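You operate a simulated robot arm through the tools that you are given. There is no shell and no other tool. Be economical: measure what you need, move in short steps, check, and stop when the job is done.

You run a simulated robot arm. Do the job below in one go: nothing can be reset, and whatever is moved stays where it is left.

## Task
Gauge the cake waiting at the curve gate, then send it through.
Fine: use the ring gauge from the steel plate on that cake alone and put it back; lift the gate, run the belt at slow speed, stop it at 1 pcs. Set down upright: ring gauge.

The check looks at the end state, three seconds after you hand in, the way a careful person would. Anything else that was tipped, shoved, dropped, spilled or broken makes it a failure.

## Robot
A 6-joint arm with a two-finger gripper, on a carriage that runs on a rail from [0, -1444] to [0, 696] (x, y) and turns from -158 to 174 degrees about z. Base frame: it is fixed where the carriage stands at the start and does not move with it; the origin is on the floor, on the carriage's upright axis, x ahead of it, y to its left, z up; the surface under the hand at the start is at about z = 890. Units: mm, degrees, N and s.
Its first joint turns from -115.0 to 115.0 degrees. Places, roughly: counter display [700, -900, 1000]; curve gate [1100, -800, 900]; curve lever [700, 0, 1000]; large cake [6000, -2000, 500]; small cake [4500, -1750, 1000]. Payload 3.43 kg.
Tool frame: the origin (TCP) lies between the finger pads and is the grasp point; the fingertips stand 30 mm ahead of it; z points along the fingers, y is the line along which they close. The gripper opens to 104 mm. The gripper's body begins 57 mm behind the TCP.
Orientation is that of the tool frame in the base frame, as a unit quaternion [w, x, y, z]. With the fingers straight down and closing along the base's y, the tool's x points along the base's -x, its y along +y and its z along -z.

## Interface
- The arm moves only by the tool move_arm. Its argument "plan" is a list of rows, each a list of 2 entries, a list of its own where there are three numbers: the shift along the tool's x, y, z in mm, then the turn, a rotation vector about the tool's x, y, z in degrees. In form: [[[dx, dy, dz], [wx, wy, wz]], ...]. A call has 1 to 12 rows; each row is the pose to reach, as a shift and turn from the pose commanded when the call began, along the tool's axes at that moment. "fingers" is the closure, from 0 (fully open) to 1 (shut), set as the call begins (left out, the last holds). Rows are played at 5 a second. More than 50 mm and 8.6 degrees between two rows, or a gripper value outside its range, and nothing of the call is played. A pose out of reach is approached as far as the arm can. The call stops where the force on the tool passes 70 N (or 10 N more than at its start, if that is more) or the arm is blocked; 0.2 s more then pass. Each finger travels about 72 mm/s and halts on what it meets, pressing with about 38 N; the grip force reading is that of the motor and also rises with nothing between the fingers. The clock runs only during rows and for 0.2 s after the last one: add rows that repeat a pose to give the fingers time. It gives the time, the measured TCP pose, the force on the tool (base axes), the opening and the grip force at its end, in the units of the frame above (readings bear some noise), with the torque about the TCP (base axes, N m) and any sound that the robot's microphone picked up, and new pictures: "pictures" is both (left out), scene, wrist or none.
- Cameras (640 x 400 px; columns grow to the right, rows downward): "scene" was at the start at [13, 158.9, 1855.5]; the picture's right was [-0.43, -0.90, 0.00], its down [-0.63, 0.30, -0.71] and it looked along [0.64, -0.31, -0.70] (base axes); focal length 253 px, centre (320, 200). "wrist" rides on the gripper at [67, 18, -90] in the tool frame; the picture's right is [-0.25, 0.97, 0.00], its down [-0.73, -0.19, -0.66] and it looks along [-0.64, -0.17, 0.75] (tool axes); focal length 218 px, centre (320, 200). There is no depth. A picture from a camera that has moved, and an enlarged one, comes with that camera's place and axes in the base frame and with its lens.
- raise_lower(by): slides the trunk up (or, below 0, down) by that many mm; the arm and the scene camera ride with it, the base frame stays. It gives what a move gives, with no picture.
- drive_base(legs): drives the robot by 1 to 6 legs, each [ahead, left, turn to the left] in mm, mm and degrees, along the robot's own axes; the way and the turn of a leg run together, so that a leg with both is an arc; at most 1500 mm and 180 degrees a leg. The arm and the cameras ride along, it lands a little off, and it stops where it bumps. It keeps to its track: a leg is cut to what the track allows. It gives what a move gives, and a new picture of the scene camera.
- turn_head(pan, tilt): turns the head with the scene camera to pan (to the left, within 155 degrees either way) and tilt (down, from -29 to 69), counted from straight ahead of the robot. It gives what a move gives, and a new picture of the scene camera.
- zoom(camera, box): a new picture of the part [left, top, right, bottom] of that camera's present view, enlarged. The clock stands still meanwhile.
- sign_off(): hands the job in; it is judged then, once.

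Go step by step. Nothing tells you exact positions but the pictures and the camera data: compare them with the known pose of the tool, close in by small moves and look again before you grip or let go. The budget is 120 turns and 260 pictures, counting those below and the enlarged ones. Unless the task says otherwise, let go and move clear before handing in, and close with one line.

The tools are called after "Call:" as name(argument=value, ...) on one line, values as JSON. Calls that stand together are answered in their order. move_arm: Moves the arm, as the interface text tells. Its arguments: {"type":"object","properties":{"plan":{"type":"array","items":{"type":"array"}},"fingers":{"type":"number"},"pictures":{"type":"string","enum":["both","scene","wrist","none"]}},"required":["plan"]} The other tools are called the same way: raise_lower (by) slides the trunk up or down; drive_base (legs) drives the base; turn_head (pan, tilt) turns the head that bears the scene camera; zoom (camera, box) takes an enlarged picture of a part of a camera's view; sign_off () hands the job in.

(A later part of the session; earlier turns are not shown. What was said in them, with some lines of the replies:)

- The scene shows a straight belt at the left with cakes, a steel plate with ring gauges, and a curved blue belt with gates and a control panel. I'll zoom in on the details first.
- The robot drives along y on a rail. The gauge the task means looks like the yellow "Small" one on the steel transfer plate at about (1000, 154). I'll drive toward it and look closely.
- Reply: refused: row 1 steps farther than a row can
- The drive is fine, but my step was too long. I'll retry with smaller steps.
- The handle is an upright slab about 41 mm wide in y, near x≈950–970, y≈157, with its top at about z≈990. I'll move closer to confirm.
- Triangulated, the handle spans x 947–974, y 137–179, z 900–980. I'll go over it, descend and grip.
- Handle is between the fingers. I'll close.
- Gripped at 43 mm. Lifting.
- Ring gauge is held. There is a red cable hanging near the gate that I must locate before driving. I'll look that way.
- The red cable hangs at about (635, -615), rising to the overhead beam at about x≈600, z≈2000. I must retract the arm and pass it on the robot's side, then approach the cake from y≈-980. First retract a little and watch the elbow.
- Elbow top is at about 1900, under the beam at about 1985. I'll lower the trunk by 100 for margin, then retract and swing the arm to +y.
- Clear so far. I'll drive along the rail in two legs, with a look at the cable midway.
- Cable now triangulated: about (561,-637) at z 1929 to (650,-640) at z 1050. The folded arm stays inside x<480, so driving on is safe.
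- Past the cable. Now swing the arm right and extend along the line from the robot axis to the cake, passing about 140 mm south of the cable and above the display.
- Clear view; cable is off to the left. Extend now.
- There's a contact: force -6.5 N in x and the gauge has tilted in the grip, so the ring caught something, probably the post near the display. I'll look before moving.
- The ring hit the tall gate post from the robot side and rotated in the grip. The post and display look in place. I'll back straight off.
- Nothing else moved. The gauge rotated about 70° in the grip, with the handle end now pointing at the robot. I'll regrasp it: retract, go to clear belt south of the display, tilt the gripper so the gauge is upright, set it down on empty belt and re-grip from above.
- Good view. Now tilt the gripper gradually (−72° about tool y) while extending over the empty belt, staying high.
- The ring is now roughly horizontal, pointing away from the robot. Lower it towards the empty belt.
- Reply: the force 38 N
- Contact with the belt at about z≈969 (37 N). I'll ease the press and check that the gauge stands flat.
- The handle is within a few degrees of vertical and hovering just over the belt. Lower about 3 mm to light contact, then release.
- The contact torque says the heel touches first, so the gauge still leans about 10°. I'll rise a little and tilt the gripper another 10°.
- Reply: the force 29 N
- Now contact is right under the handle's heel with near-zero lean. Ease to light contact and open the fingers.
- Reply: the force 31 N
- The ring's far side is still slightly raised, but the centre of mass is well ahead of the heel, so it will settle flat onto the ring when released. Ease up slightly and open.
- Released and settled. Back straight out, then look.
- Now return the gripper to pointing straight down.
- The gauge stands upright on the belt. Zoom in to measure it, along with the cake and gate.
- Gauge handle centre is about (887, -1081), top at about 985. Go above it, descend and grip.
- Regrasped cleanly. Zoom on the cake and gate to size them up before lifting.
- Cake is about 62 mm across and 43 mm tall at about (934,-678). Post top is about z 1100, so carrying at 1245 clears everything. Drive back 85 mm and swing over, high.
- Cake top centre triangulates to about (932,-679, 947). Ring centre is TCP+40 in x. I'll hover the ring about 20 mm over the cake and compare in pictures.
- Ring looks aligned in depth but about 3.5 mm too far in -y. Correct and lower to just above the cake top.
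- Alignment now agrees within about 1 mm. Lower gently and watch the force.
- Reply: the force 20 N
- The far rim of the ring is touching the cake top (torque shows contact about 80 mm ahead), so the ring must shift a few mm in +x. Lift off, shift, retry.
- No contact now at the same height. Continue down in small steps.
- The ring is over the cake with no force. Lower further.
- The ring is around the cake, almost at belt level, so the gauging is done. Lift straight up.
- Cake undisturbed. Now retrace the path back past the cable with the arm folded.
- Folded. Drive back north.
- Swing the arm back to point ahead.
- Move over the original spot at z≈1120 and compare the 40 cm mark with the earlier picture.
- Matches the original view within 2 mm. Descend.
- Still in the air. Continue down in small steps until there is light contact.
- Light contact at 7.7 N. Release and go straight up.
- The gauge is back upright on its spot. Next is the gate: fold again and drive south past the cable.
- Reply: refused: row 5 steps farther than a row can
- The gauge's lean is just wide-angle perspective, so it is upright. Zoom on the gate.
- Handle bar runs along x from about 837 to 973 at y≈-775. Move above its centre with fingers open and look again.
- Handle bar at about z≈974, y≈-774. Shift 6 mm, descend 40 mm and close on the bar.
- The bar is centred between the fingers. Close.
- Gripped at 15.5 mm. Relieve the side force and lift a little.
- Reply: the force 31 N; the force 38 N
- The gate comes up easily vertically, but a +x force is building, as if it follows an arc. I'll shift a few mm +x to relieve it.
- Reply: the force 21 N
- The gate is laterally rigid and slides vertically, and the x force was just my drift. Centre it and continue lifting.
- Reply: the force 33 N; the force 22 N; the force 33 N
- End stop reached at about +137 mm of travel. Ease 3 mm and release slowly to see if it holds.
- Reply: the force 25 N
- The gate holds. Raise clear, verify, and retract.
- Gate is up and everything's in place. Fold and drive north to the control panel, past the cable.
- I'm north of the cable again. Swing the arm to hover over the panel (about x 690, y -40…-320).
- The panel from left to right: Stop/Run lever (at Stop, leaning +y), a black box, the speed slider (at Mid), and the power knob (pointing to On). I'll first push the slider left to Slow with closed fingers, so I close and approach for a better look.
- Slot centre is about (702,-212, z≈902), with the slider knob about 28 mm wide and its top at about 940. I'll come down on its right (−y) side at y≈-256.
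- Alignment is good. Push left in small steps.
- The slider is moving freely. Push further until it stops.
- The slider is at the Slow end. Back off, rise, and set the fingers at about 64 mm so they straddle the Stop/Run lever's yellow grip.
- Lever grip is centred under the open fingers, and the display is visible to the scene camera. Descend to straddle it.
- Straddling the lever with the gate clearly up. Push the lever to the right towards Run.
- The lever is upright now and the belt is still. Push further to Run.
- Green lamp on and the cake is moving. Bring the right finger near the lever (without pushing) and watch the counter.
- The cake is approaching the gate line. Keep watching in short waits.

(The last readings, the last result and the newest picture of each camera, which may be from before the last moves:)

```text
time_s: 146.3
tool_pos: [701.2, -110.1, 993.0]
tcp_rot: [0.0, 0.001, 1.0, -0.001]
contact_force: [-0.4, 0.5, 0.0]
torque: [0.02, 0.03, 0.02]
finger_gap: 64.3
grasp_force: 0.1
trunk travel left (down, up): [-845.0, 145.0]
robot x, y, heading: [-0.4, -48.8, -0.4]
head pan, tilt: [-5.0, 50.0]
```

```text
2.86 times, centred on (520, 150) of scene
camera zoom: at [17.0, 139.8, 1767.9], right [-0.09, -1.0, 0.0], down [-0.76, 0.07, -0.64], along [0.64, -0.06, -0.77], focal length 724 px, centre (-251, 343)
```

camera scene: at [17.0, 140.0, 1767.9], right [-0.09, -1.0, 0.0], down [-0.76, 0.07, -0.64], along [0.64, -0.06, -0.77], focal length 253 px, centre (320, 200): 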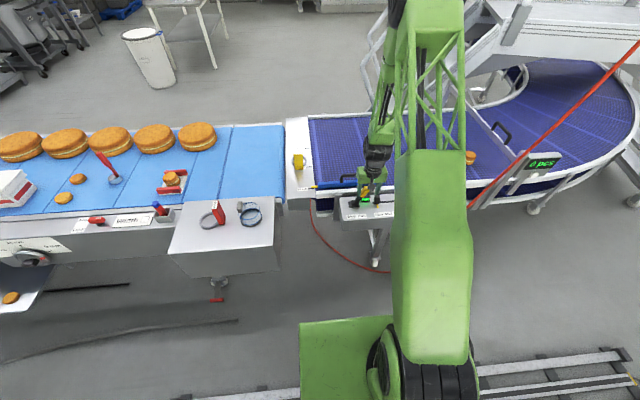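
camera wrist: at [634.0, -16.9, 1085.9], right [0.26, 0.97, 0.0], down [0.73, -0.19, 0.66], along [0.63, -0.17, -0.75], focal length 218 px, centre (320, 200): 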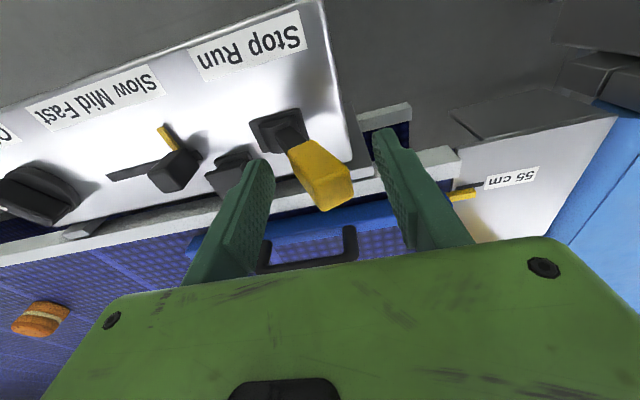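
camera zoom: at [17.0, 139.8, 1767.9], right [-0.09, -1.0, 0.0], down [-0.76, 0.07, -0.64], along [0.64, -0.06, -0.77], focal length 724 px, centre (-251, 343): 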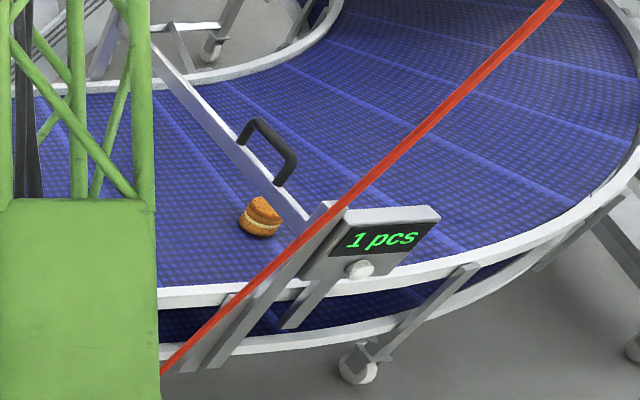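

The counter reads 1 pcs with the cake passing under the gate. Push the lever back to Stop now.

Call:
move_arm(plan=[[[0, 25, 0], [0, 0, 0]], [[0, 50, 0], [0, 0, 0]], [[0, 72, 0], [0, 0, 0]], [[0, 84, 0], [0, 0, 0]]], pictures="scene")

Call:
zoom(camera="scene", box=[300, 150, 420, 240])

Call:
zoom(camera="scene", box=[440, 80, 600, 220])

```text
time_s: 147.3
tool_pos: [702.0, -24.0, 993.4]
tcp_rot: [0.0, 0.003, 1.0, 0.0]
contact_force: [-0.9, -1.5, 0.4]
torque: [-0.1, 0.0, -0.02]
finger_gap: 65.3
grasp_force: 0.2
trunk travel left (down, up): [-845.0, 145.0]
robot x, y, heading: [-1.4, -48.6, -0.4]
head pan, tilt: [-5.0, 50.0]
camera scene: at [17.0, 139.8, 1767.9], right [-0.09, -1.0, 0.0], down [-0.76, 0.07, -0.64], along [0.64, -0.06, -0.77], focal length 253 px, centre (320, 200)
```

scene: 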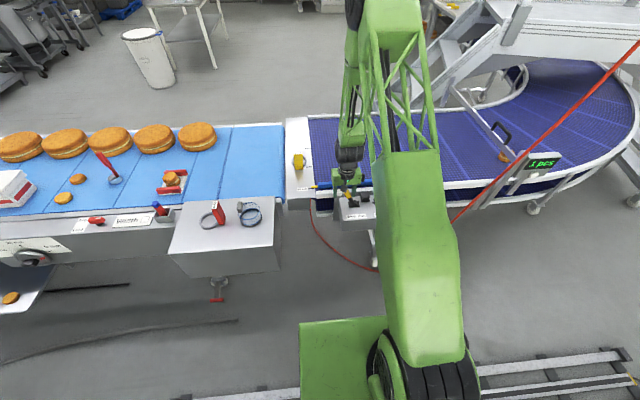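

```text
4.44 times, centred on (360, 195) of scene
camera zoom: at [17.0, 139.8, 1767.9], right [-0.09, -1.0, 0.0], down [-0.76, 0.07, -0.64], along [0.64, -0.06, -0.77], focal length 1126 px, centre (142, 222)
```

zoom: 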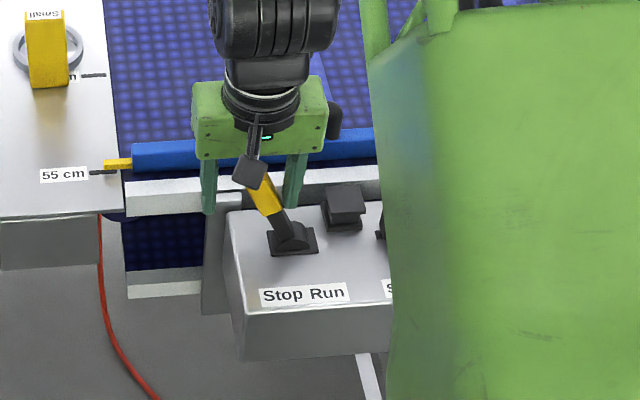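

```text
2.86 times, centred on (520, 150) of scene
camera zoom: at [17.0, 139.8, 1767.9], right [-0.09, -1.0, 0.0], down [-0.76, 0.07, -0.64], along [0.64, -0.06, -0.77], focal length 724 px, centre (-251, 343)
```

zoom: 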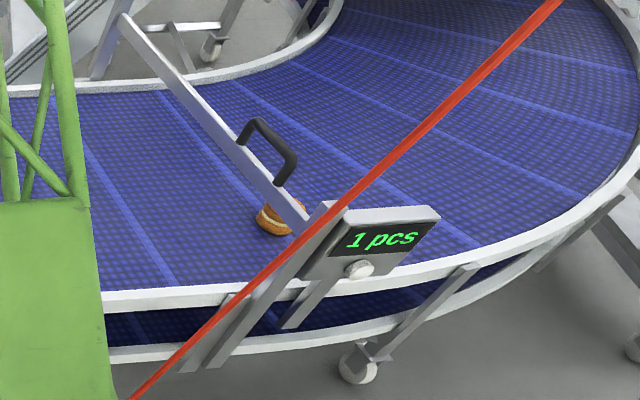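

Stopped: lamp off, 1 pcs, and the cake is at about y≈-888, past the gate. Centre off the lever, rise clear, and verify.

Call:
move_arm(plan=[[[0, -10, 0], [0, 0, 0]], [[0, -10, -40], [0, 0, 0]], [[0, -10, -85], [0, 0, 0]], [[0, -10, -130], [0, 0, 0]], [[0, -10, -175], [0, 0, 0]], [[40, -10, -200], [0, 0, 0]], [[85, -10, -210], [0, 0, 0]], [[85, -10, -210], [0, 0, 0]]], pictures="both")

Call:
zoom(camera="scene", box=[280, 140, 420, 240])

Call:
zoom(camera="scene", box=[440, 80, 600, 220])

```text
time_s: 149.1
tool_pos: [614.6, -34.1, 1205.5]
tcp_rot: [0.0, 0.003, 1.0, 0.0]
contact_force: [0.3, -0.8, 0.0]
torque: [0.01, -0.04, -0.01]
finger_gap: 64.5
grasp_force: 0.1
trunk travel left (down, up): [-845.0, 145.0]
robot x, y, heading: [2.6, -47.3, -0.3]
head pan, tilt: [-5.0, 50.0]
camera scene: at [16.4, 139.8, 1767.8], right [-0.09, -1.0, 0.0], down [-0.76, 0.07, -0.64], along [0.64, -0.06, -0.77], focal length 253 px, centre (320, 200)
camera wrist: at [547.6, -15.9, 1294.1], right [0.26, 0.97, 0.0], down [0.73, -0.19, 0.66], along [0.64, -0.17, -0.75], focal length 218 px, centre (320, 200)
```

scene: 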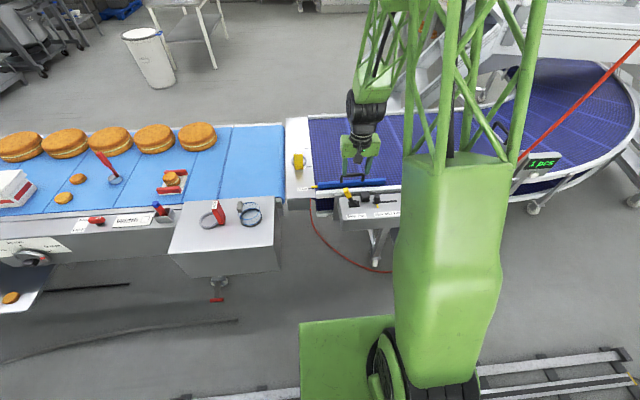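
wrist: 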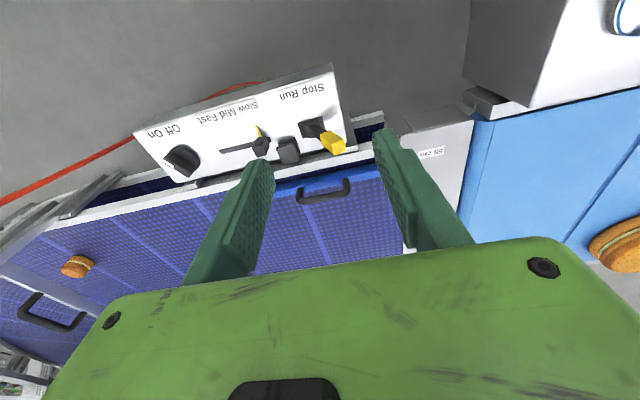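

```text
4.00 times, centred on (350, 190) of scene
camera zoom: at [16.4, 139.8, 1767.8], right [-0.09, -1.0, 0.0], down [-0.76, 0.07, -0.64], along [0.64, -0.06, -0.77], focal length 1013 px, centre (200, 240)
```

zoom: 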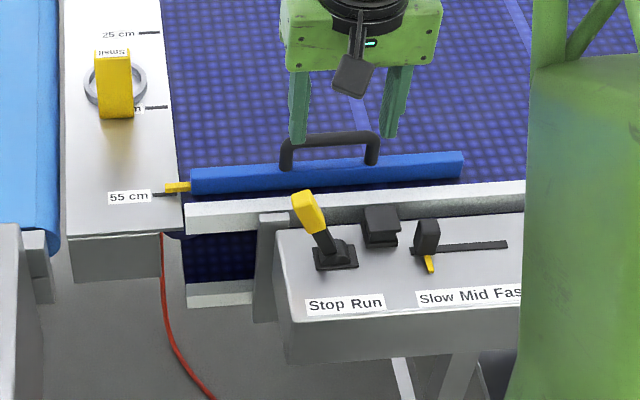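

```text
2.86 times, centred on (520, 150) of scene
camera zoom: at [16.4, 139.8, 1767.8], right [-0.09, -1.0, 0.0], down [-0.76, 0.07, -0.64], along [0.64, -0.06, -0.77], focal length 724 px, centre (-251, 343)
```

zoom: 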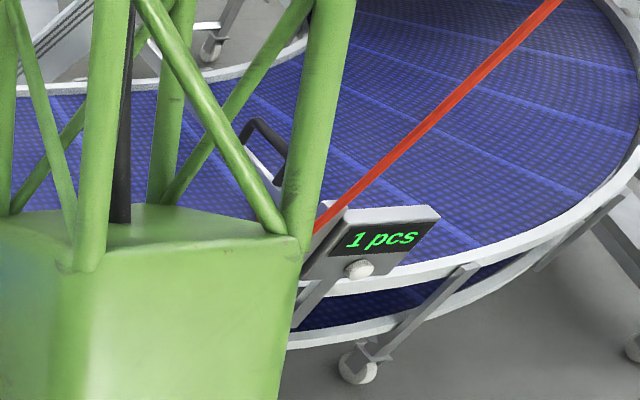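

The belt is stopped, the counter shows 1 pcs, the gate is up, the slider is at Slow, the gauge is upright back on its plate, and the arm is clear.

Call:
sign_off()

```text
The job is handed in.
```

I gauged the cake at the curve gate with the yellow ring gauge and sent it through at slow speed. The belt is stopped at 1 pcs, the gate is up and the gauge is standing upright back on the steel plate. On the way in, the ring bumped the gate post and twisted in the gripper. I stood the gauge briefly on empty belt to re-grip it, and nothing else looked disturbed.
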